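You operate a simulated robot arm through the tools that you are given. There is no shell and no other tool. Be economical: measure what you need, move in short steps, check, and stop when the job is done.

The job below is to be done with a simulated robot arm. You get a single attempt, and the scene is never put back.

JOB
Gauge the pouch on the small sliding tray and sort it.
Fine: over 26 mm it goes in HELD, else in GOOD; lower the plunger on it, raise it again, and bring that tray back to the middle; the other pouches stay.

Only the result counts: the job must be done as asked and must still hold three seconds after the hand-in. Knocking over, shifting, dropping, spilling or breaking anything else fails it.

ROBOT AND FRAMES
A 7-joint arm with a two-finger parallel gripper, fixed in place. Base frame: the origin is at the foot of the arm, x ahead of it, y to its left, z up. Units: mm, degrees, N and s.
Its first joint turns from -66.0 to 66.0 degrees. Payload 2.6 kg.
The tool frame sits at the grasp point between the pads (the TCP): z along the fingers, y along the line on which they close. The tips reach 30 mm beyond it. The gripper opens to 94 mm. The fingers are 28 mm wide and 10 mm thick; the gripper's body (50 by 96 mm) begins 55 mm behind the TCP.
Orientation is that of the tool frame in the base frame, as a unit quaternion [w, x, y, z]. With the fingers straight down and closing along the base's y, the tool's x points along the base's -x, its y along +y and its z along -z.

CONTROLS
- The arm moves only by the tool step_arm. Its argument "increments" is text: rows parted by semicolons, each of 7 numbers parted by spaces: the shift along the tool's x, y, z in units of 25 mm (1.0 is 25 mm), then the turn, a rotation vector about the tool's x, y, z in units of 4 degrees (1.0 is 4 degrees), then the finger opening in m, from 0 to 0.094. In form: tx ty tz rx ry rz gripper; .... A call has 1 to 10 rows; each row shifts and turns the commanded pose from where the row before left it, along the tool's axes as they then stand. A call with a number of a shift or a turn outside -1 to 1 is refused whole. Each row takes 0.2 s and may step no farther than 50 mm and 8.6 degrees from the row before; otherwise, or with a gripper value out of range, the whole call is refused. A pose out of reach is approached as far as the arm can. The call stops where the force on the tool passes 70 N (or 10 N more than at its start, if that is more) or the arm is blocked; 0.2 s more then pass. Each finger travels about 72 mm/s and halts on what it meets, pressing with about 21 N; the grip force reading is that of the motor and also rises with nothing between the fingers. The clock runs only during rows and for 0.2 s after the last one: add rows that do not move to give the fingers time. It gives the time, the measured TCP pose, the force on the tool (base axes), the opening and the grip force at its end, in the units of the frame above (readings bear some noise), and new pictures: "show" is both (left out), scene, wrist or none.
- Cameras (640 x 400 px; columns grow to the right, rows downward): "scene" is fixed at [38, 436.1, 553.6]; the picture's right is [-0.73, -0.68, 0.00], its down [-0.46, 0.49, -0.74] and it looks along [0.51, -0.54, -0.67] (base axes); focal length 236 px, centre (320, 200). "wrist" rides on the gripper at [76, 14, -103] in the tool frame; the picture's right is [-0.18, 0.98, 0.00], its down [-0.75, -0.14, -0.64] and it looks along [-0.63, -0.12, 0.77] (tool axes); focal length 243 px, centre (320, 200). There is no depth. A picture from a camera that has moved, and an enlarged one, comes with that camera's place and axes in the base frame and with its lens.
- enlarge(camera, box): a new picture of the part [left, top, right, bottom] of that camera's present view, enlarged. It takes no simulated time.
- close_job(): hands the job in; it is judged then, once.

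Work in short steps. Places have to be worked out from the pictures, the camera data and where the tool is seen: move nearer, look again, correct. Check each grasp and each placing, and mend what went wrong. You have 120 turns and 170 pictures in all, those below and enlarged ones among them. Open the gripper and draw the arm clear of the work before you hand the job in, unless the task says otherwise; then end with one line.

The tools are called after "Emit:" as name(argument=value, ...) on one line, values as JSON. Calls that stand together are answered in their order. step_arm: Moves the arm, as the interface text tells. Its arguments: {"type":"object","properties":{"increments":{"type":"string"},"show":{"type":"string","enum":["both","scene","wrist","none"]}},"required":["increments"]} The other tools are called the same way: enlarge (camera, box) takes an enlarged picture of a part of a camera's view; close_job () hands the job in.

At the start:

```text
time: 0.0
tcp_pos: [360.7, 8.4, 376.4]
tcp_rot: [0.0, 0.0, 1.0, 0.0]
force: [0.9, -0.1, 0.1]
grip_width: 93.7
finger_force: 0.2
```

scene: 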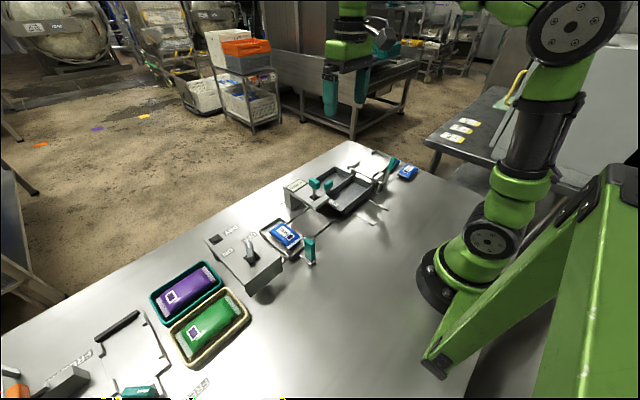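
wrist: 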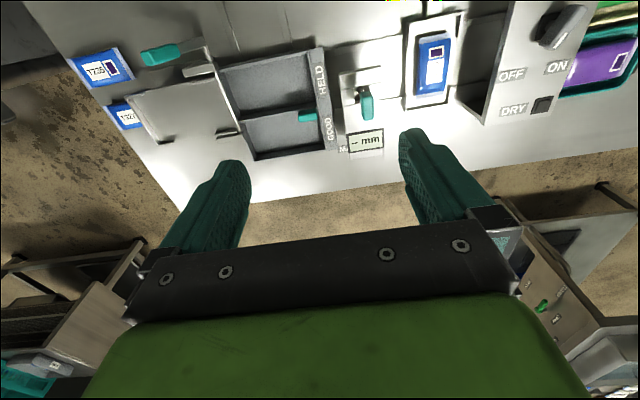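

I'll look closely at the work area first; the views show a gauge, a tray with a blue pouch, HELD/GOOD bins, and other stations.

Emit:
enlarge(camera="scene", box=[200, 130, 440, 300])

Emit:
enlarge(camera="wrist", box=[60, 0, 640, 200])

Emit:
enlarge(camera="scene", box=[0, 240, 260, 400])

```text
2.35 times, centred on (320, 215) of scene
camera zoom: at [38.0, 436.1, 553.6], right [-0.73, -0.68, 0.0], down [-0.46, 0.49, -0.74], along [0.51, -0.54, -0.67], focal length 556 px, centre (320, 165)
```

zoom: 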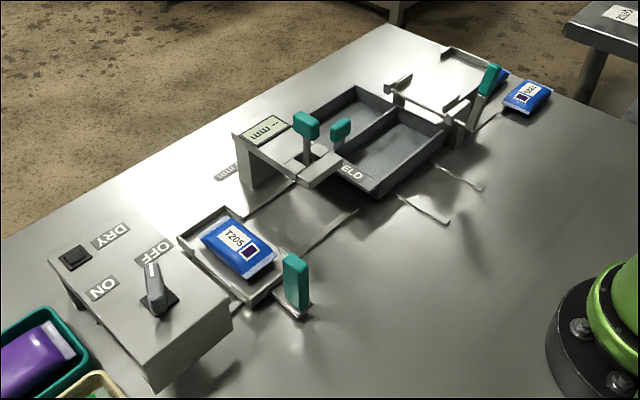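

```text
1.10 times, centred on (350, 100) of wrist
camera zoom: at [285.1, 22.7, 479.7], right [0.18, 0.98, 0.0], down [0.75, -0.14, 0.64], along [0.63, -0.12, -0.77], focal length 268 px, centre (287, 310)
```

zoom: 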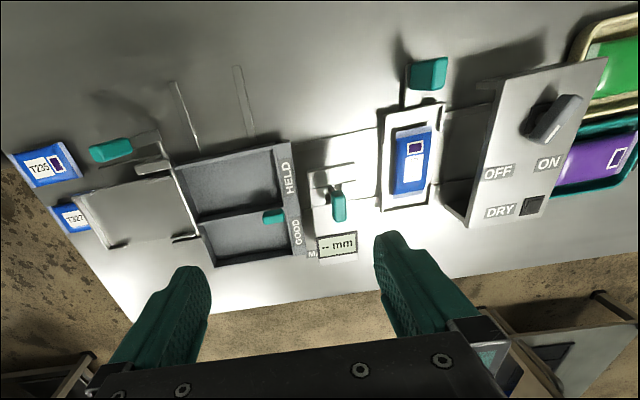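

```text
2.46 times, centred on (130, 320) of scene
camera zoom: at [38.0, 436.1, 553.6], right [-0.73, -0.68, 0.0], down [-0.46, 0.49, -0.74], along [0.51, -0.54, -0.67], focal length 581 px, centre (788, -95)
```

zoom: 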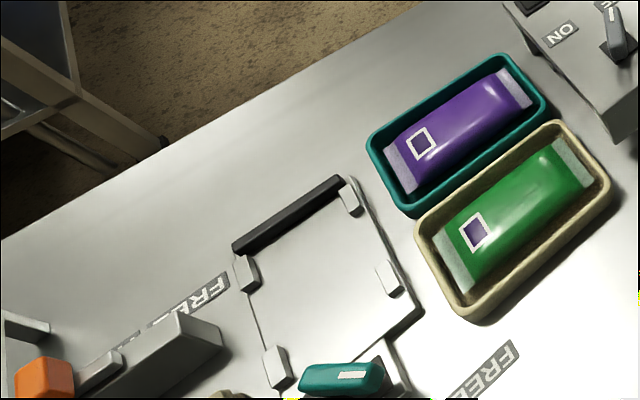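

The pictures place the tabletop near z≈0, not −560, with the tray at about (407,186) and the bins at about (390..480,−95). I'll move down and back for a closer look.

Emit:
step_arm(increments="1 0.4 1 0 0 0 0.094;1 0.4 1 0 0 0 0.094;1 0.4 1 0 0 0 0.094;1 0.4 1 0 0 0 0.094;0 0 1 0 0 0 0.094", show="wrist")

```text
time: 1.2
tcp_pos: [261.1, 48.9, 251.3]
tcp_rot: [0.001, 0.0, 1.0, 0.0]
force: [-0.6, 0.0, -0.1]
grip_width: 94.0
finger_force: 0.1
camera wrist: at [185.0, 63.2, 354.1], right [0.18, 0.98, 0.0], down [0.75, -0.14, 0.64], along [0.63, -0.12, -0.77], focal length 243 px, centre (320, 200)
```

wrist: 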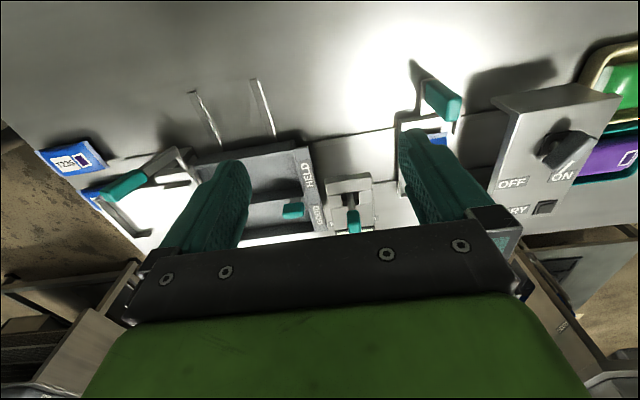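

Fingers block part of the view; I'll zoom in on the details from both cameras.

Emit:
enlarge(camera="scene", box=[280, 150, 380, 220])

Emit:
enlarge(camera="scene", box=[240, 200, 340, 270])

Emit:
enlarge(camera="wrist", box=[20, 50, 480, 250])

Emit:
enlarge(camera="scene", box=[350, 140, 450, 210])

```text
5.71 times, centred on (330, 185) of scene
camera zoom: at [38.0, 436.1, 553.6], right [-0.73, -0.68, 0.0], down [-0.46, 0.49, -0.74], along [0.51, -0.54, -0.67], focal length 1349 px, centre (263, 286)
```

zoom: 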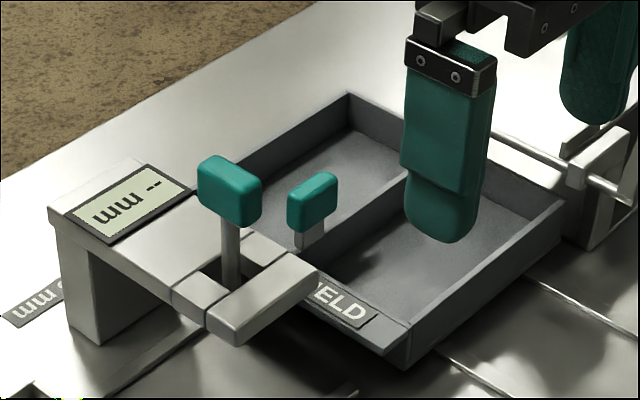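

```text
5.71 times, centred on (290, 235) of scene
camera zoom: at [38.0, 436.1, 553.6], right [-0.73, -0.68, 0.0], down [-0.46, 0.49, -0.74], along [0.51, -0.54, -0.67], focal length 1349 px, centre (491, 0)
```

zoom: 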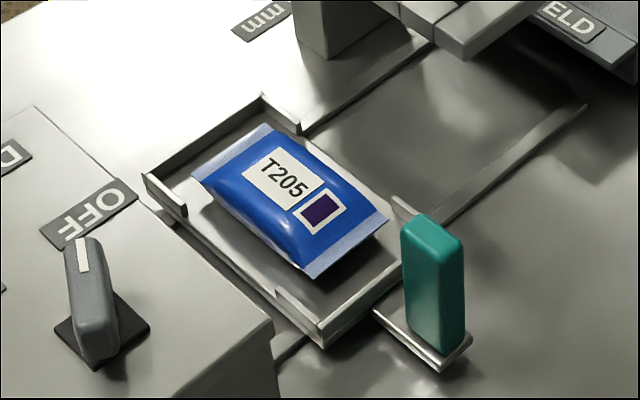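

```text
1.39 times, centred on (250, 150) of wrist
camera zoom: at [185.0, 63.2, 354.1], right [0.18, 0.98, 0.0], down [0.75, -0.14, 0.64], along [0.63, -0.12, -0.77], focal length 338 px, centre (417, 270)
```

zoom: 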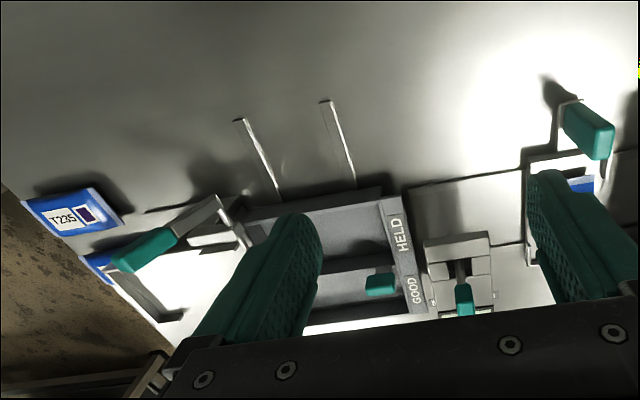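

```text
5.71 times, centred on (400, 175) of scene
camera zoom: at [38.0, 436.1, 553.6], right [-0.73, -0.68, 0.0], down [-0.46, 0.49, -0.74], along [0.51, -0.54, -0.67], focal length 1349 px, centre (-137, 343)
```

zoom: 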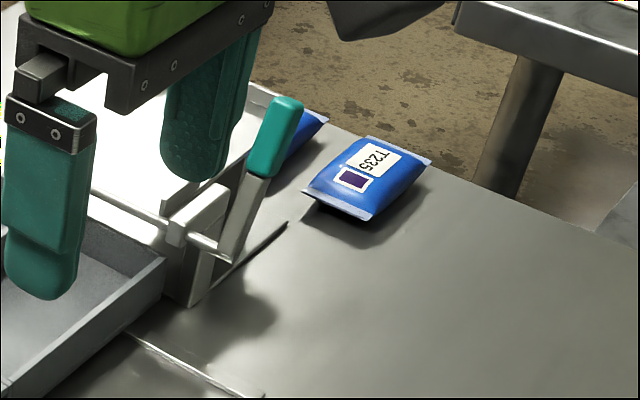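

I judge the gauge knob to be near (410,65,128) and the tray handle near (306,191,49). Next I test how far out the arm reaches with the tool pointing down.

Emit:
step_arm(increments="-1 0.5 0.5 0 0 0 0.094;-1 0.5 0.5 0 0 0 0.094;-1 0.5 0.5 0 0 0 0.094;-1 0.5 0.5 0 0 0 0.094;-1 0.5 0 0 0 0 0.094;-1 0.5 0 0 0 0 0.094;-1 0.5 0 0 0 0 0.094", show="both")

```text
time: 2.8
tcp_pos: [434.5, 136.3, 199.6]
tcp_rot: [0.0, 0.0, 1.0, 0.0]
force: [-0.4, 0.2, -0.2]
grip_width: 94.0
finger_force: 0.0
camera wrist: at [358.9, 150.9, 303.4], right [0.18, 0.98, 0.0], down [0.75, -0.14, 0.64], along [0.63, -0.12, -0.77], focal length 243 px, centre (320, 200)
```

scene: 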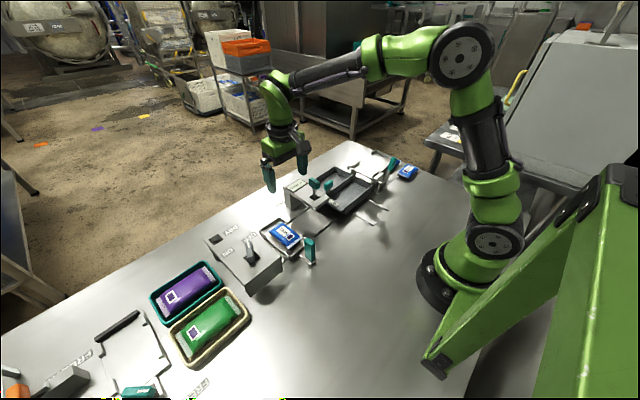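
wrist: 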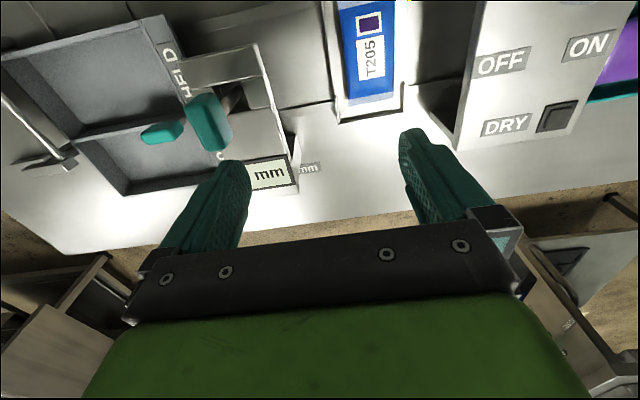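

The arm reaches 455 mm at z=200. Now I move above the tray handle to verify its position and which way it is turned.

Emit:
step_arm(increments="1 0.4 0 0 0 0 0.094;1 0.4 0 0 0 0 0.094;1 0.4 0 0 0 0 0.094;1 0.4 0 0 0 0 0.094;1 0.4 0 0 0 0 0.094;0.6 0.2 0 0 0 0 0.094", show="both")

Emit:
enlarge(camera="scene", box=[240, 190, 360, 290])

```text
time: 4.2
tcp_pos: [296.1, 189.2, 202.3]
tcp_rot: [0.0, 0.0, 1.0, 0.0]
force: [-0.3, 0.0, -1.1]
grip_width: 93.8
finger_force: 0.1
camera wrist: at [219.9, 204.8, 304.5], right [0.18, 0.98, 0.0], down [0.75, -0.14, 0.64], along [0.63, -0.12, -0.77], focal length 243 px, centre (320, 200)
```

scene: 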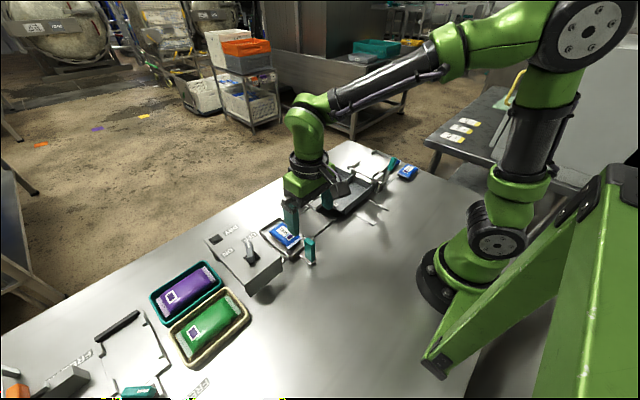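
wrist: 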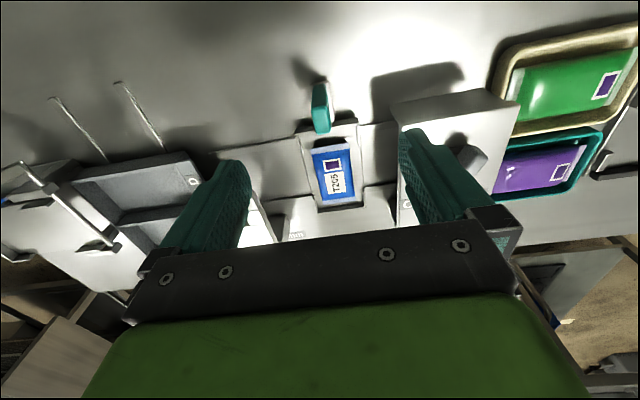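

```text
4.00 times, centred on (300, 240) of scene
camera zoom: at [38.0, 436.1, 553.6], right [-0.73, -0.68, 0.0], down [-0.46, 0.49, -0.74], along [0.51, -0.54, -0.67], focal length 944 px, centre (400, 40)
```

zoom: 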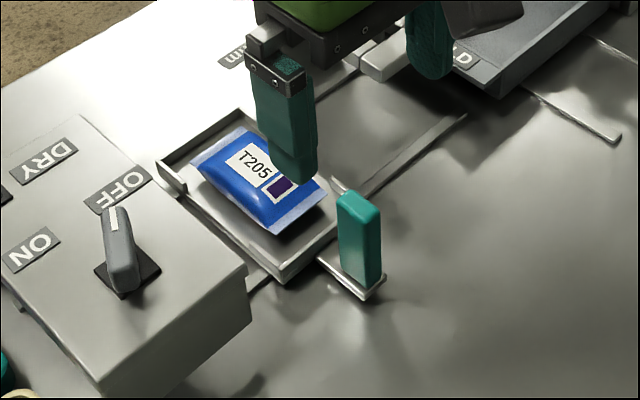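

The handle is confirmed near (306.5,189), about 19 mm thick in y. I narrow the opening to 56 mm so the fingers clear the dryer box, then descend to z≈62.

Emit:
step_arm(increments="-0.4 0 0 0 0 0 0.056;0 0 1 0 0 0 0.056;0 0 1 0 0 0 0.056;0 0 1 0 0 0 0.056;0 0 1 0 0 0 0.056", show="both")

Emit:
enlarge(camera="scene", box=[240, 190, 360, 290])

```text
time: 5.4
tcp_pos: [305.9, 191.4, 102.6]
tcp_rot: [0.0, 0.0, 1.0, 0.0]
force: [0.6, 0.5, -0.1]
grip_width: 56.0
finger_force: 0.0
camera wrist: at [229.5, 205.2, 205.9], right [0.19, 0.98, 0.0], down [0.75, -0.14, 0.64], along [0.63, -0.12, -0.77], focal length 243 px, centre (320, 200)
```

scene: 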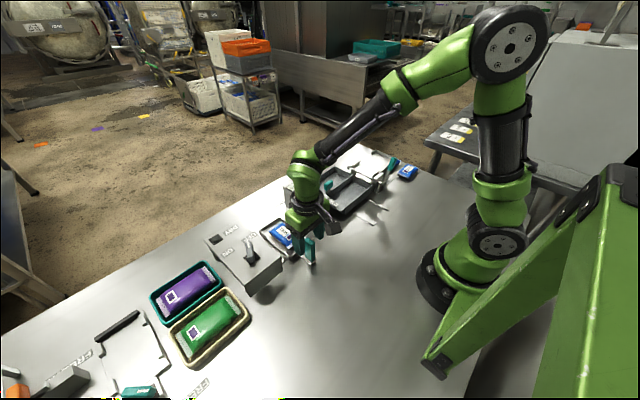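
wrist: 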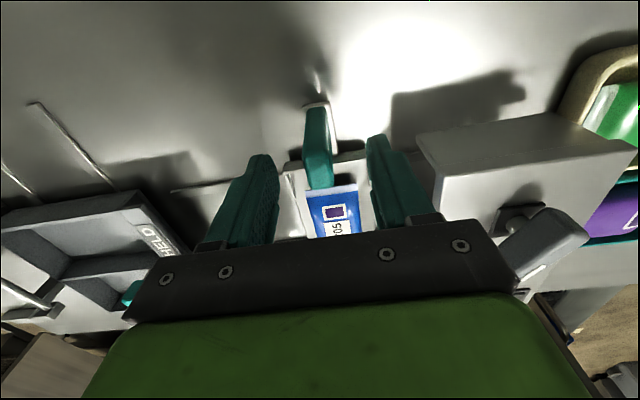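

```text
4.00 times, centred on (300, 240) of scene
camera zoom: at [38.0, 436.1, 553.6], right [-0.73, -0.68, 0.0], down [-0.46, 0.49, -0.74], along [0.51, -0.54, -0.67], focal length 944 px, centre (400, 40)
```

zoom: 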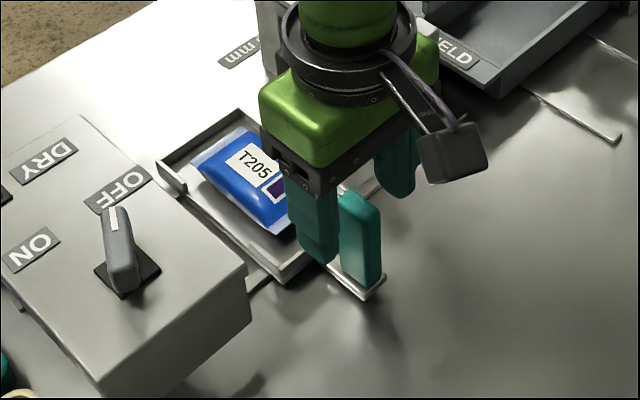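

The handle lies between the fingers. I descend another 40 mm and close.

Emit:
step_arm(increments="0 0 0.8 0 0 0 0.056;0 0 0.8 0 0 0 0.056;0 0 0 0 0 0 0.01;0 0 0 0 0 0 0.01;0 0 0 0 0 0 0.01", show="both")

Emit:
enlarge(camera="scene", box=[240, 190, 360, 290])

```text
time: 6.6
tcp_pos: [305.5, 191.0, 61.5]
tcp_rot: [0.0, 0.001, 1.0, 0.0]
force: [0.3, -0.3, -5.9]
grip_width: 20.5
finger_force: 44.3
camera wrist: at [229.6, 205.6, 165.1], right [0.18, 0.98, 0.0], down [0.75, -0.14, 0.64], along [0.63, -0.12, -0.77], focal length 243 px, centre (320, 200)
```

scene: 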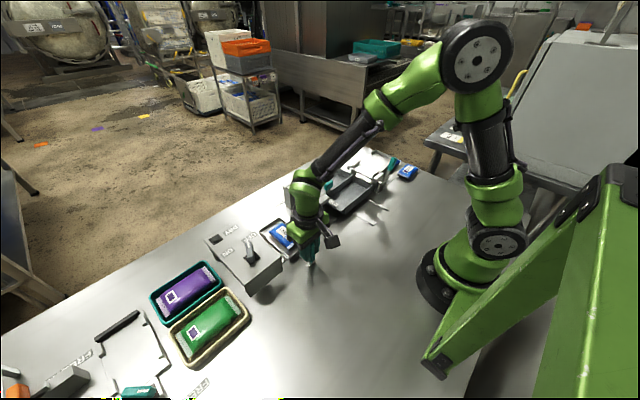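
wrist: 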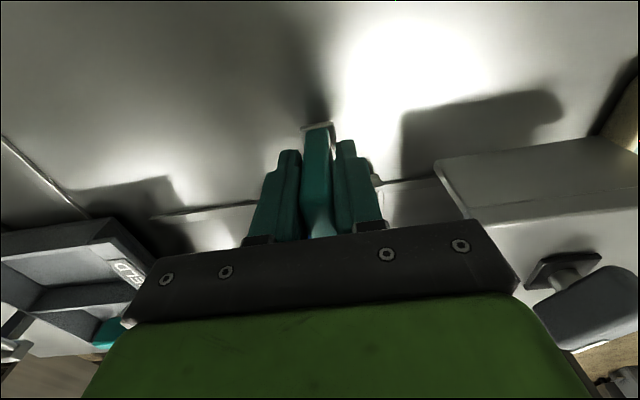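

```text
4.00 times, centred on (300, 240) of scene
camera zoom: at [38.1, 436.1, 553.5], right [-0.73, -0.68, 0.0], down [-0.46, 0.49, -0.74], along [0.51, -0.54, -0.67], focal length 944 px, centre (400, 40)
```

zoom: 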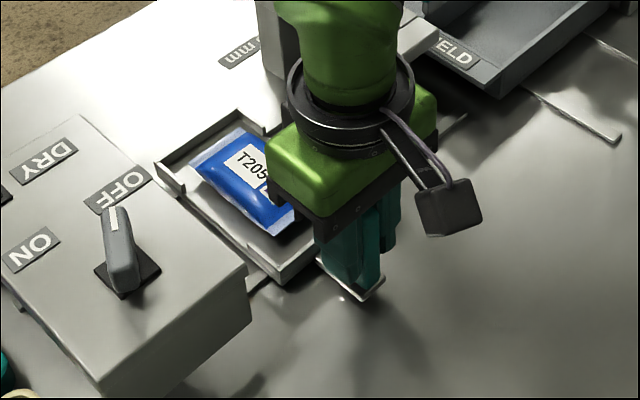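

Gripped the handle (20.5 mm wide) at y=191. I now slide the tray gently toward −y.

Emit:
step_arm(increments="0 -0.4 0 0 0 0 0.01;0 -0.4 0 0 0 0 0.01;0 -0.4 0 0 0 0 0.01;0 -0.4 0 0 0 0 0.01", show="scene")

Emit:
enlarge(camera="scene", box=[240, 160, 360, 260])

```text
time: 7.6
tcp_pos: [306.1, 151.2, 61.6]
tcp_rot: [-0.001, -0.001, 1.0, 0.0]
force: [-6.7, 1.6, 0.8]
grip_width: 20.5
finger_force: 44.6
```

scene: 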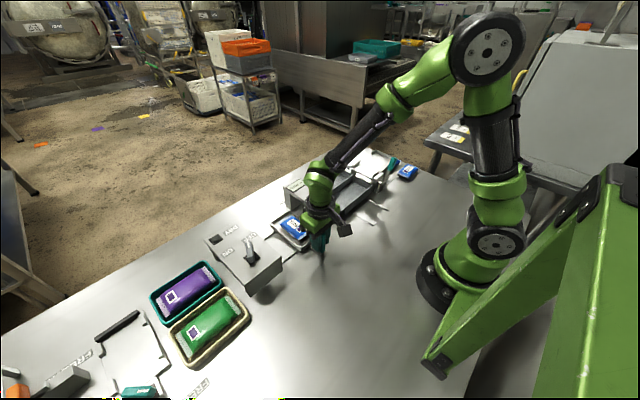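

```text
4.00 times, centred on (300, 210) of scene
camera zoom: at [38.0, 436.1, 553.6], right [-0.73, -0.68, 0.0], down [-0.46, 0.49, -0.74], along [0.51, -0.54, -0.67], focal length 944 px, centre (400, 160)
```

zoom: 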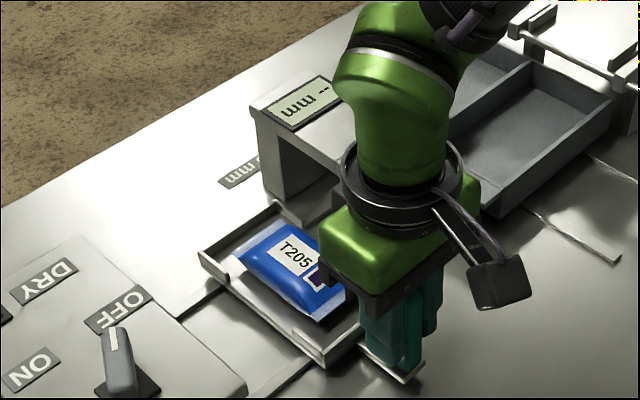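

The tray follows with the pouch. I continue sliding toward the plunger.

Emit:
step_arm(increments="0 -0.4 0 0 0 0 0.01;0 -0.4 0 0 0 0 0.01;0 -0.4 0 0 0 0 0.01;0 -0.4 0 0 0 0 0.01;0 -0.4 0 0 0 0 0.01;0 -0.4 0 0 0 0 0.01;0 -0.4 0 0 0 0 0.01", show="scene")

Emit:
enlarge(camera="scene", box=[260, 140, 380, 240])

```text
time: 9.2
tcp_pos: [305.4, 81.3, 61.5]
tcp_rot: [0.0, 0.001, 1.0, 0.0]
force: [-5.6, 1.1, 0.7]
grip_width: 20.3
finger_force: 45.0
```

scene: 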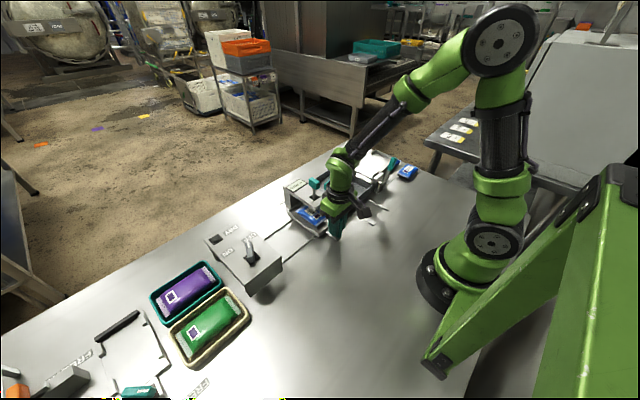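

```text
4.00 times, centred on (320, 190) of scene
camera zoom: at [38.1, 436.1, 553.6], right [-0.73, -0.68, 0.0], down [-0.46, 0.49, -0.74], along [0.51, -0.54, -0.67], focal length 944 px, centre (320, 240)
```

zoom: 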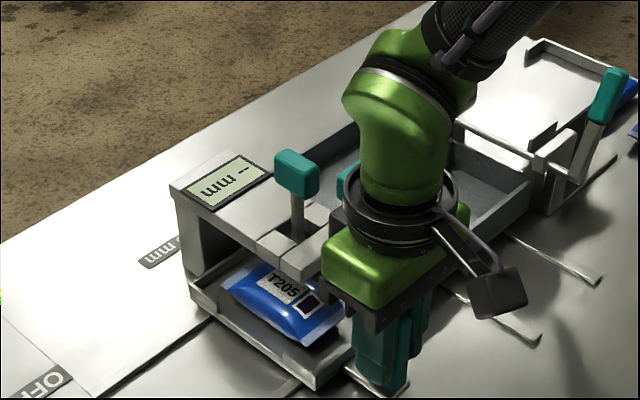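

Nearly under the plunger. I keep sliding in small steps until the stop or y≈65.

Emit:
step_arm(increments="0 -0.2 0 0 0 0 0.01;0 -0.2 0 0 0 0 0.01;0 -0.2 0 0 0 0 0.01", show="scene")

Emit:
enlarge(camera="scene", box=[280, 150, 360, 220])

```text
time: 10.0
tcp_pos: [306.0, 65.6, 61.5]
tcp_rot: [-0.001, 0.001, 1.0, 0.0]
force: [-11.1, 0.8, -1.5]
grip_width: 20.6
finger_force: 45.0
```

scene: 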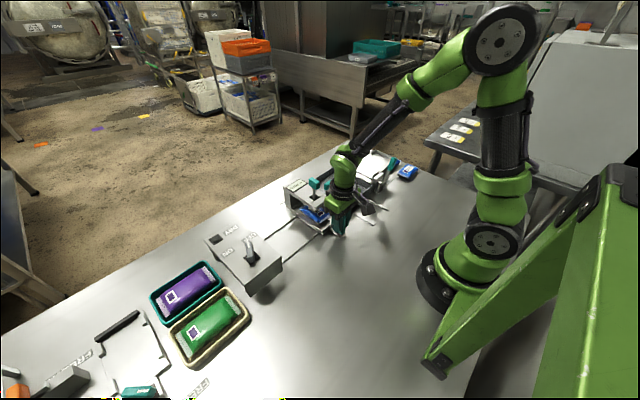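

```text
5.71 times, centred on (320, 185) of scene
camera zoom: at [38.1, 436.1, 553.6], right [-0.73, -0.68, 0.0], down [-0.46, 0.49, -0.74], along [0.51, -0.54, -0.67], focal length 1349 px, centre (320, 286)
```

zoom: 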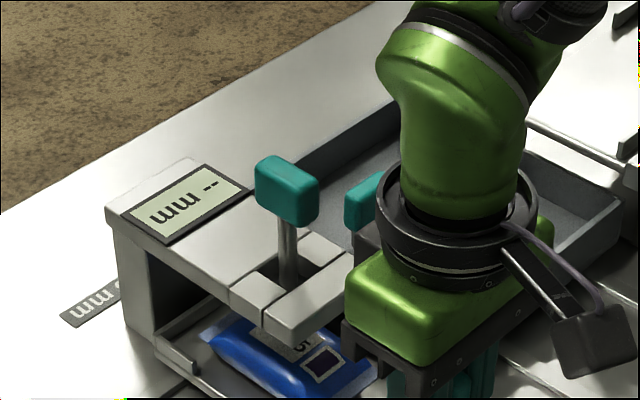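

The tray looks centred under the plunger at y≈65.6. I nudge a little further to see whether there is an end stop.

Emit:
step_arm(increments="0 -0.12 0 0 0 0 0.01;0 0 0 0 0 0 0.01", show="none")

```text
time: 10.6
tcp_pos: [305.4, 65.0, 62.3]
tcp_rot: [0.0, 0.0, 1.0, 0.001]
force: [-9.5, 18.8, 1.2]
grip_width: 20.4
finger_force: 44.7
```

The force in y rose to 19 N with no motion, so the stop is at y≈65. I ease off, release and rise.

Emit:
step_arm(increments="0 0.1 0 0 0 0 0.01;0 0 0 0 0 0 0.05;0 0 0 0 0 0 0.05;0 0 -1 0 0 0 0.05;0.5 0 -1 0 0 0 0.05;0.5 0 -1 0 0 0 0.05;0 0 -1 0 0 0 0.05;0 0 -1 0 0 0 0.05", show="both")

Emit:
enlarge(camera="scene", box=[280, 150, 360, 220])

Emit:
enlarge(camera="wrist", box=[200, 80, 480, 250])

```text
time: 12.4
tcp_pos: [282.3, 64.9, 187.0]
tcp_rot: [0.0, 0.0, 1.0, 0.0]
force: [-0.2, 0.6, -0.1]
grip_width: 50.2
finger_force: 0.0
camera wrist: at [205.9, 78.9, 289.5], right [0.18, 0.98, 0.0], down [0.75, -0.14, 0.64], along [0.63, -0.12, -0.77], focal length 243 px, centre (320, 200)
```

scene: 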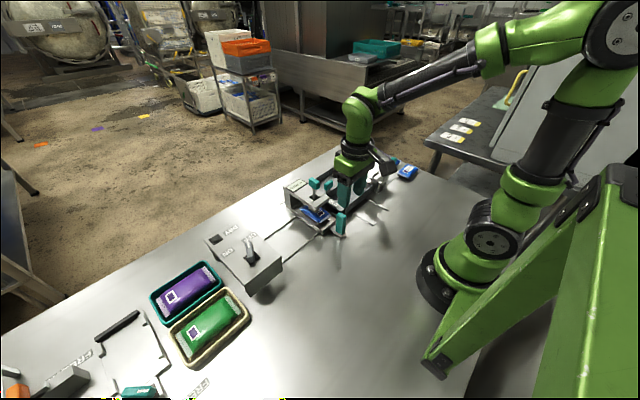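
wrist: 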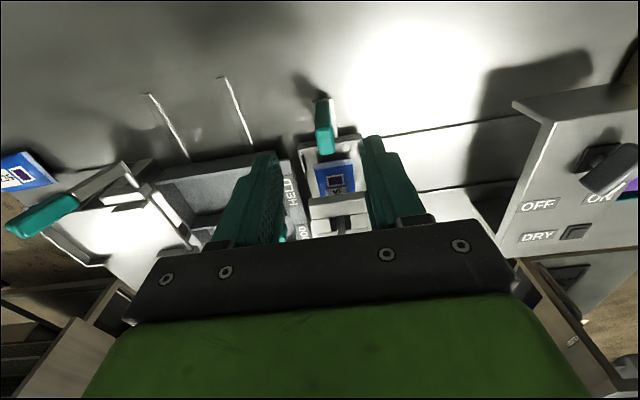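

```text
5.71 times, centred on (320, 185) of scene
camera zoom: at [38.0, 436.1, 553.6], right [-0.73, -0.68, 0.0], down [-0.46, 0.49, -0.74], along [0.51, -0.54, -0.67], focal length 1349 px, centre (320, 286)
```

zoom: 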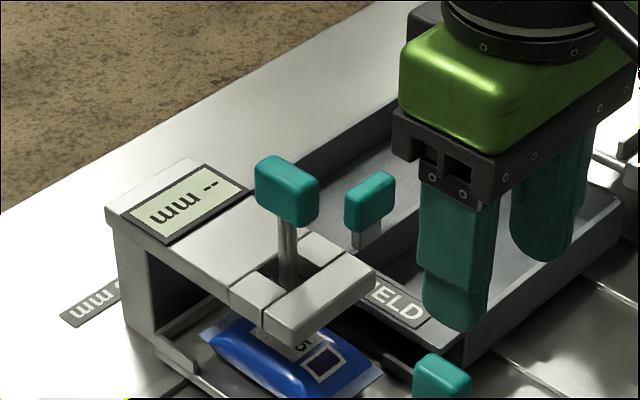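

```text
2.29 times, centred on (340, 165) of wrist
camera zoom: at [205.9, 78.9, 289.5], right [0.18, 0.98, 0.0], down [0.75, -0.14, 0.64], along [0.63, -0.12, -0.77], focal length 555 px, centre (274, 280)
```

zoom: 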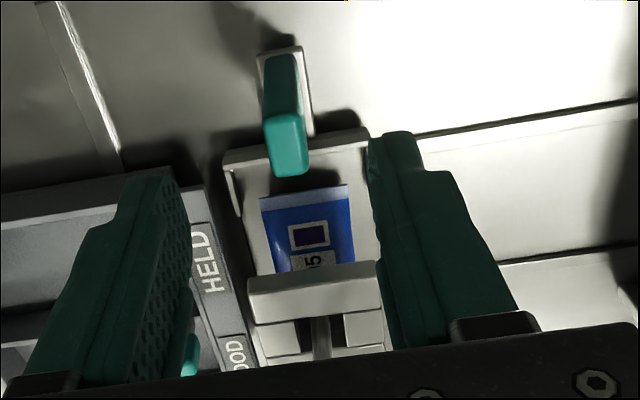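

The tray is in place. I judge the knob at about (412,64,137) and move above it to check alignment.

Emit:
step_arm(increments="0 0 -1 0 0 0 0.05;-1 0 -0.4 0 0 0 0.05;-1 0 0 0 0 0 0.05;-1 0 0 0 0 0 0.05;-1 0 0 0 0 0 0.05;-1 0 0 0 0 0 0.05;-0.2 0 0 0 0 0 0.05", show="both")

Emit:
enlarge(camera="scene", box=[270, 130, 370, 220])

Emit:
enlarge(camera="wrist", box=[200, 50, 480, 250])

```text
time: 14.0
tcp_pos: [411.5, 65.7, 221.5]
tcp_rot: [0.0, -0.001, 1.0, 0.0]
force: [0.2, 0.7, 0.8]
grip_width: 49.8
finger_force: 0.1
camera wrist: at [335.6, 79.8, 324.4], right [0.18, 0.98, 0.0], down [0.75, -0.14, 0.64], along [0.63, -0.12, -0.77], focal length 243 px, centre (320, 200)
```

scene: 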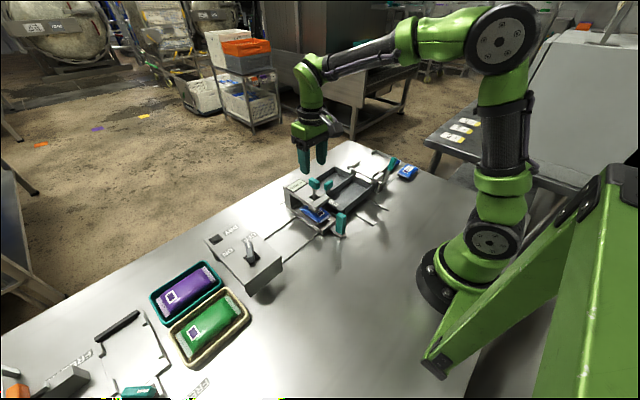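
wrist: 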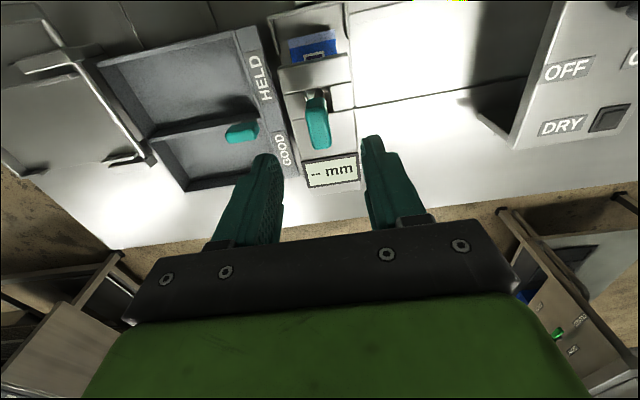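

```text
4.44 times, centred on (320, 175) of scene
camera zoom: at [38.0, 436.1, 553.6], right [-0.73, -0.68, 0.0], down [-0.46, 0.49, -0.74], along [0.51, -0.54, -0.67], focal length 1049 px, centre (320, 311)
```

zoom: 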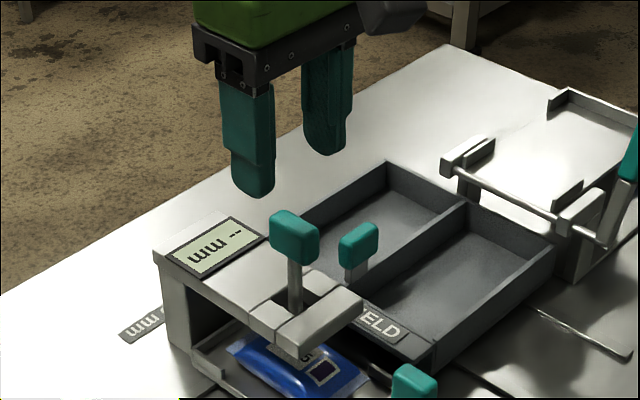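

```text
2.00 times, centred on (340, 150) of wrist
camera zoom: at [335.6, 79.8, 324.4], right [0.18, 0.98, 0.0], down [0.75, -0.14, 0.64], along [0.63, -0.12, -0.77], focal length 485 px, centre (280, 300)
```

zoom: 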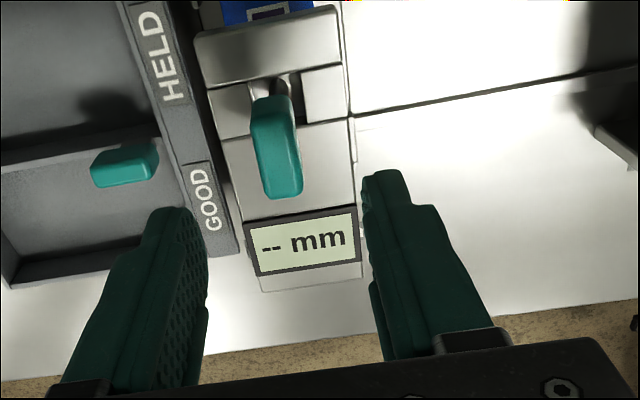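

The knob is centred between the fingers at about (410,65), top near z 148, about 17 mm wide in y. I descend to z≈160 and close on it.

Emit:
step_arm(increments="0 0 0.8 0 0 0 0.05;0 0 0.8 0 0 0 0.05;0 0 0.8 0 0 0 0.05;0 0 0 0 0 0 0.05", show="both")

Emit:
enlarge(camera="scene", box=[270, 130, 370, 220])

Emit:
enlarge(camera="wrist", box=[200, 50, 480, 250])

```text
time: 15.0
tcp_pos: [412.0, 67.2, 160.3]
tcp_rot: [0.0, 0.001, 1.0, 0.0]
force: [0.4, -0.2, 0.4]
grip_width: 49.9
finger_force: 0.1
camera wrist: at [335.2, 80.6, 263.3], right [0.19, 0.98, 0.0], down [0.75, -0.14, 0.64], along [0.63, -0.12, -0.77], focal length 243 px, centre (320, 200)
```

scene: 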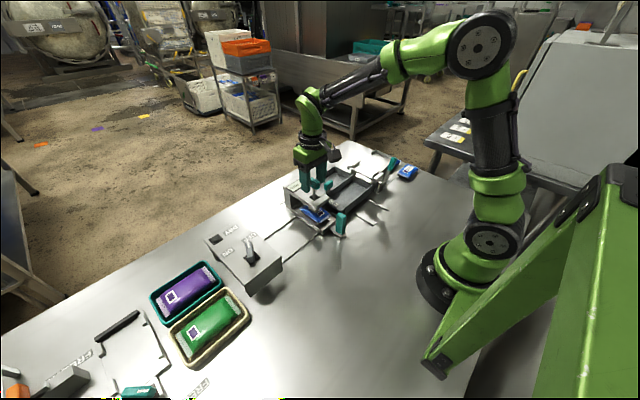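
wrist: 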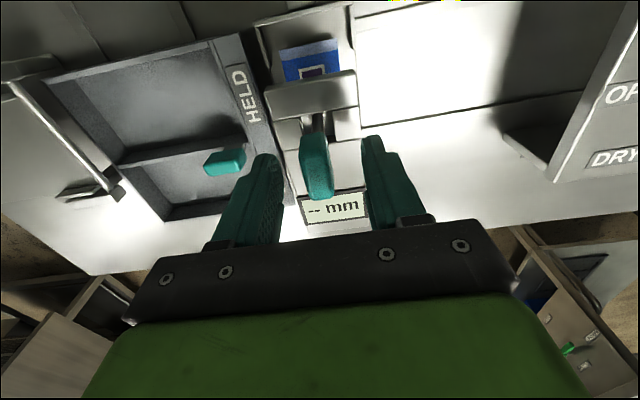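

```text
4.44 times, centred on (320, 175) of scene
camera zoom: at [38.0, 436.1, 553.6], right [-0.73, -0.68, 0.0], down [-0.46, 0.49, -0.74], along [0.51, -0.54, -0.67], focal length 1049 px, centre (320, 311)
```

zoom: 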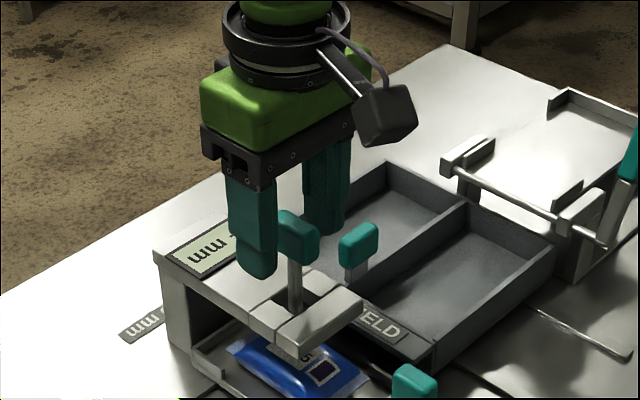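

```text
2.00 times, centred on (340, 150) of wrist
camera zoom: at [335.2, 80.6, 263.3], right [0.19, 0.98, 0.0], down [0.75, -0.14, 0.64], along [0.63, -0.12, -0.77], focal length 485 px, centre (280, 300)
```

zoom: 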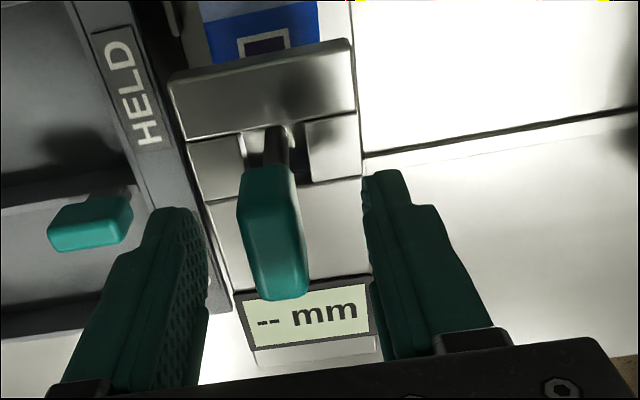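

The knob spans x≈397–429 at y≈63. I shift 3 mm in −y and close on it.

Emit:
step_arm(increments="0 -0.12 0 0 0 0 0.05;0 0 0 0 0 0 0.005;0 0 0 0 0 0 0.005;0 0 0 0 0 0 0.005", show="scene")

Emit:
enlarge(camera="scene", box=[270, 130, 370, 220])

```text
time: 16.0
tcp_pos: [411.4, 64.8, 161.3]
tcp_rot: [0.0, -0.001, 1.0, 0.001]
force: [2.1, 12.7, -3.1]
grip_width: 15.5
finger_force: 44.8
```

scene: 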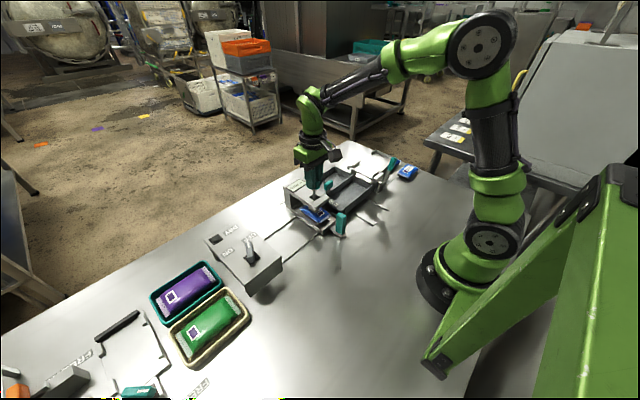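

```text
4.44 times, centred on (320, 175) of scene
camera zoom: at [38.0, 436.1, 553.5], right [-0.73, -0.68, 0.0], down [-0.46, 0.49, -0.74], along [0.51, -0.54, -0.67], focal length 1049 px, centre (320, 311)
```

zoom: 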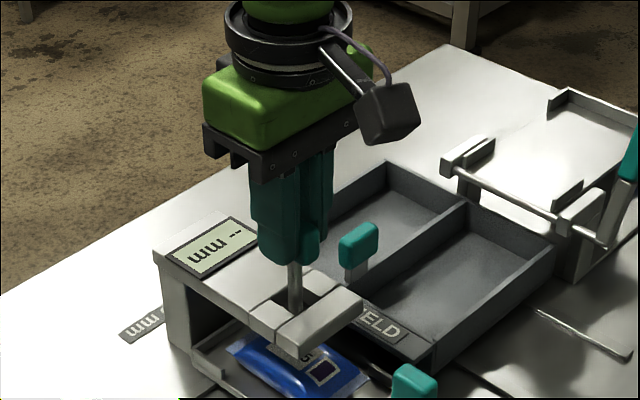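

Knob gripped (15.5 mm). I lower it in small steps and read the display.

Emit:
step_arm(increments="0 0.06 0.15 0 0 0 0.005;0 0 0.15 0 0 0 0.005;0 0 0.15 0 0 0 0.005;0 0 0.15 0 0 0 0.005", show="none")

Emit:
enlarge(camera="scene", box=[270, 150, 350, 220])

```text
time: 17.0
tcp_pos: [410.1, 65.4, 146.1]
tcp_rot: [-0.001, 0.0, 1.0, 0.001]
force: [1.4, 15.5, -1.8]
grip_width: 15.7
finger_force: 44.7
```

```text
5.71 times, centred on (310, 185) of scene
camera zoom: at [38.0, 436.1, 553.6], right [-0.73, -0.68, 0.0], down [-0.46, 0.49, -0.74], along [0.51, -0.54, -0.67], focal length 1349 px, centre (377, 286)
```

zoom: 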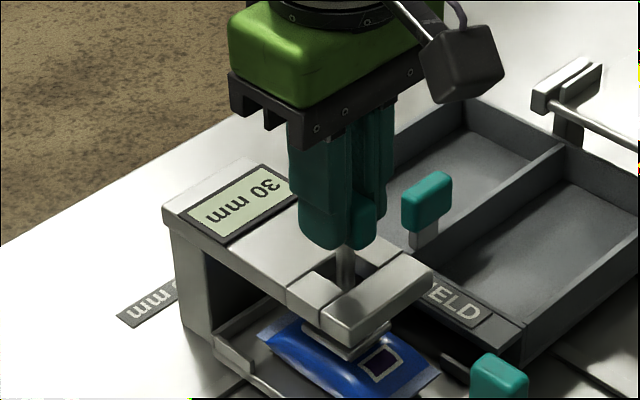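

The display shows 30 mm but there is no contact force yet, so it may be a live height reading. I keep lowering.

Emit:
step_arm(increments="0 0.06 0.06 0 0 0 0.005;0 0 0.06 0 0 0 0.005;0 0 0 0 0 0 0.005", show="none")

Emit:
enlarge(camera="scene", box=[270, 150, 350, 220])

```text
time: 17.8
tcp_pos: [411.3, 64.3, 144.1]
tcp_rot: [0.0, 0.001, 1.0, -0.001]
force: [-1.6, 5.2, -1.7]
grip_width: 15.3
finger_force: 44.3
```

```text
5.71 times, centred on (310, 185) of scene
camera zoom: at [38.0, 436.1, 553.6], right [-0.73, -0.68, 0.0], down [-0.46, 0.49, -0.74], along [0.51, -0.54, -0.67], focal length 1349 px, centre (377, 286)
```

zoom: 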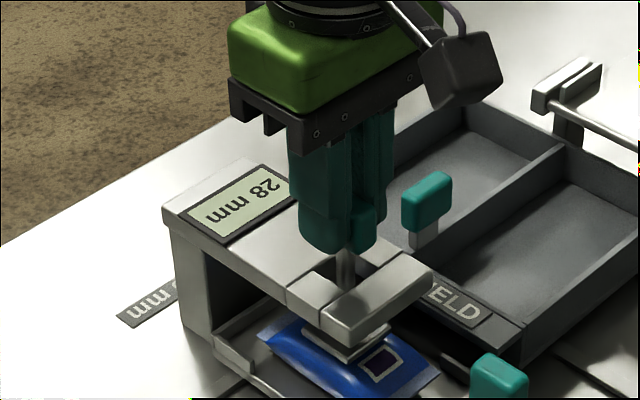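

It is a live reading (28 at z=144), so I must go on until real contact stops it.

Emit:
step_arm(increments="0 0 0.06 0 0 0 0.005;0 0 0 0 0 0 0.005", show="none")

Emit:
enlarge(camera="scene", box=[280, 160, 340, 212])

```text
time: 18.4
tcp_pos: [410.6, 64.7, 141.6]
tcp_rot: [0.0, 0.001, 1.0, -0.001]
force: [-2.0, 2.6, -0.8]
grip_width: 15.6
finger_force: 45.0
```

```text
7.69 times, centred on (310, 186) of scene
camera zoom: at [38.0, 436.1, 553.6], right [-0.73, -0.68, 0.0], down [-0.46, 0.49, -0.74], along [0.51, -0.54, -0.67], focal length 1816 px, centre (397, 308)
```

zoom: 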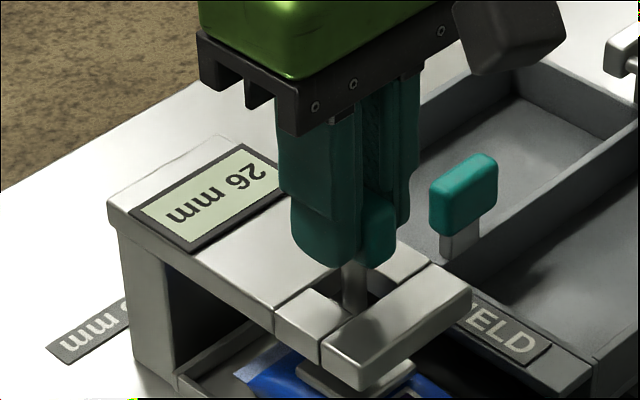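

Reads 26, still no resistance. I lower another 1.5 mm.

Emit:
step_arm(increments="0 0 0.06 0 0 0 0.005;0 0 0 0 0 0 0.005", show="none")

Emit:
enlarge(camera="scene", box=[280, 160, 340, 212])

```text
time: 19.0
tcp_pos: [410.4, 64.5, 141.0]
tcp_rot: [0.0, 0.001, 1.0, 0.0]
force: [1.9, 1.3, -1.3]
grip_width: 15.7
finger_force: 45.3
```

```text
7.69 times, centred on (310, 186) of scene
camera zoom: at [38.0, 436.1, 553.6], right [-0.73, -0.68, 0.0], down [-0.46, 0.49, -0.74], along [0.51, -0.54, -0.67], focal length 1816 px, centre (397, 308)
```

zoom: 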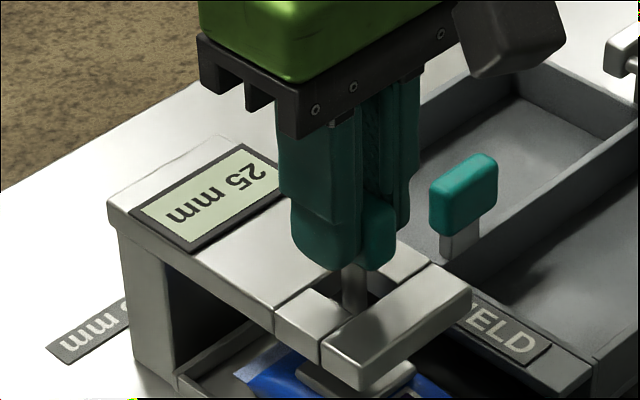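

It reads 25 with force still near zero, so I continue to firm contact.

Emit:
step_arm(increments="0 0 0.08 0 0 0 0.005;0 0 0.08 0 0 0 0.005;0 0 0 0 0 0 0.005", show="none")

Emit:
enlarge(camera="scene", box=[280, 160, 340, 212])

```text
time: 19.8
tcp_pos: [411.6, 65.7, 138.5]
tcp_rot: [0.001, 0.002, 1.0, -0.001]
force: [-18.7, -5.9, 39.3]
grip_width: 15.6
finger_force: 45.1
```

```text
7.69 times, centred on (310, 186) of scene
camera zoom: at [37.8, 436.0, 553.6], right [-0.73, -0.68, 0.0], down [-0.46, 0.49, -0.74], along [0.51, -0.54, -0.67], focal length 1816 px, centre (397, 308)
```

zoom: 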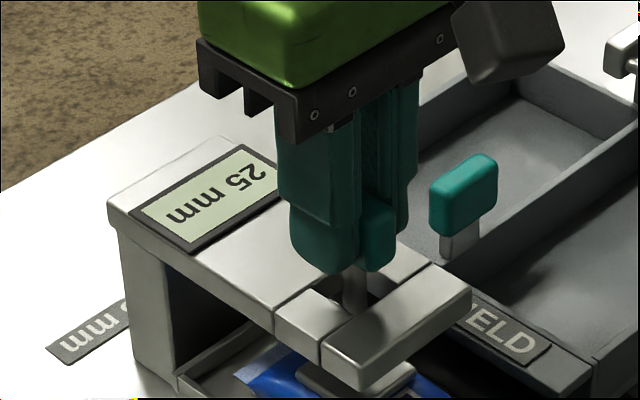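

Firm contact (39 N) with a steady 25 mm, so the pouch goes in GOOD. I raise the plunger back to its start height (TCP z≈161).

Emit:
step_arm(increments="0 0 -0.2 0 0 0 0.005;0 0 -0.2 0 0 0 0.005;0 0 -0.2 0 0 0 0.005;0 0 -0.2 0 0 0 0.005;0 0 -0.2 0 0 0 0.005;0 0 0 0 0 0 0.005", show="none")

Emit:
enlarge(camera="scene", box=[270, 150, 350, 220])

```text
time: 21.2
tcp_pos: [412.8, 64.6, 160.4]
tcp_rot: [-0.001, 0.0, 1.0, -0.001]
force: [16.6, -2.5, -25.3]
grip_width: 15.6
finger_force: 44.4
```

```text
5.71 times, centred on (310, 185) of scene
camera zoom: at [38.2, 436.1, 553.5], right [-0.73, -0.68, 0.0], down [-0.46, 0.49, -0.74], along [0.51, -0.54, -0.67], focal length 1349 px, centre (377, 286)
```

zoom: 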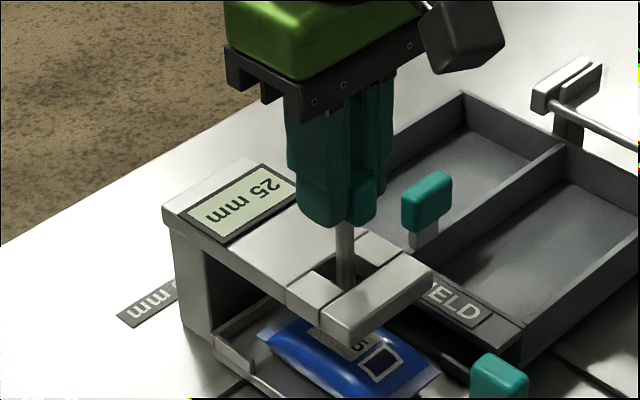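

The upper stop is reached and the display holds 25 mm. I release the knob and rise.

Emit:
step_arm(increments="0 0 0.03 0 0 0 0.005;0 0 0 0 0 0 0.05;0 0 0 0 0 0 0.05;0 0 0 0 0 0 0.05;0 0 -1 0 0 0 0.05;0 0 -1 0 0 0 0.05;1 0 -0.4 0 0 0 0.05;1 0 0 0 0 0 0.05;1 0 0 0 0 0 0.05", show="both")

Emit:
enlarge(camera="scene", box=[270, 150, 350, 220])

```text
time: 23.2
tcp_pos: [336.2, 64.6, 221.2]
tcp_rot: [0.0, 0.0, 1.0, 0.0]
force: [1.3, -0.3, 0.7]
grip_width: 50.0
finger_force: 0.1
camera wrist: at [259.9, 79.1, 324.2], right [0.18, 0.98, 0.0], down [0.75, -0.14, 0.64], along [0.63, -0.12, -0.77], focal length 243 px, centre (320, 200)
```

scene: 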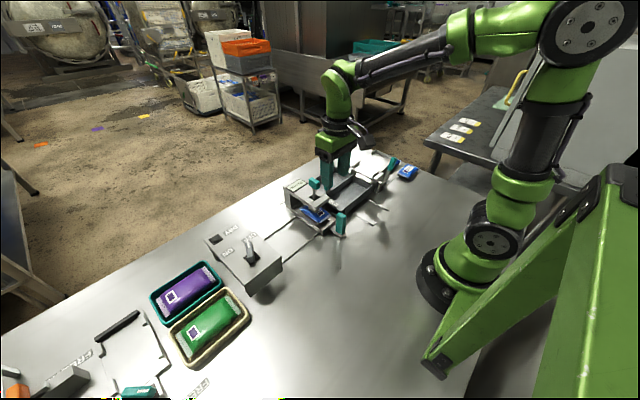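
wrist: 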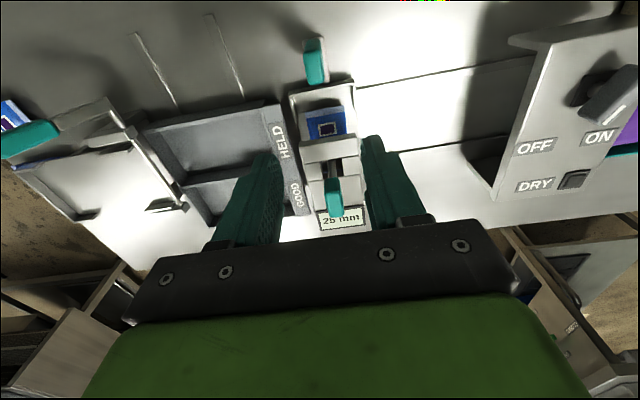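

```text
5.71 times, centred on (310, 185) of scene
camera zoom: at [38.1, 436.1, 553.6], right [-0.73, -0.68, 0.0], down [-0.46, 0.49, -0.74], along [0.51, -0.54, -0.67], focal length 1349 px, centre (377, 286)
```

zoom: 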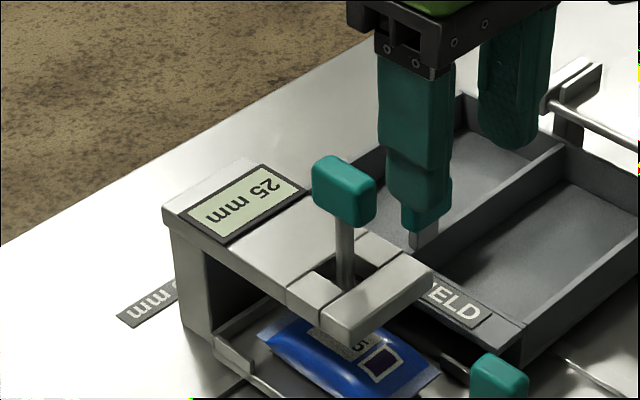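

The plunger stays up. Now I regrip the tray handle at (306,65).

Emit:
step_arm(increments="1 0 0 0 0 0 0.056;0.22 0.04 1 0 0 0 0.056;0 0 1 0 0 0 0.056;0 0 1 0 0 0 0.056;0 0 1 0 0 0 0.056;0 0 1 0 0 0 0.056;0 0 1 0 0 0 0.056;0 0 0.36 0 0 0 0.056;0 0 0 0 0 0 0.01;0 0 0 0 0 0 0.01", show="both")

```text
time: 25.4
tcp_pos: [304.4, 66.0, 61.4]
tcp_rot: [0.0, 0.001, 1.0, 0.0]
force: [-0.2, -1.0, -3.3]
grip_width: 20.3
finger_force: 44.5
camera wrist: at [229.0, 80.7, 164.3], right [0.19, 0.98, 0.0], down [0.75, -0.14, 0.64], along [0.63, -0.12, -0.77], focal length 243 px, centre (320, 200)
```

scene: 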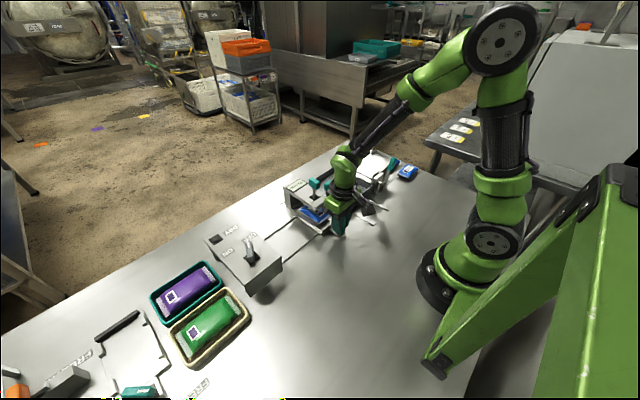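
wrist: 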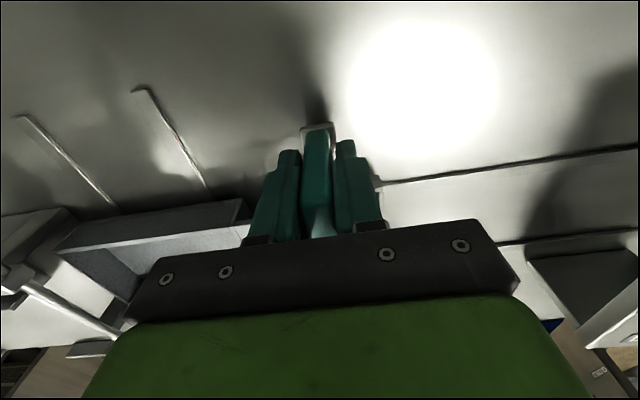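

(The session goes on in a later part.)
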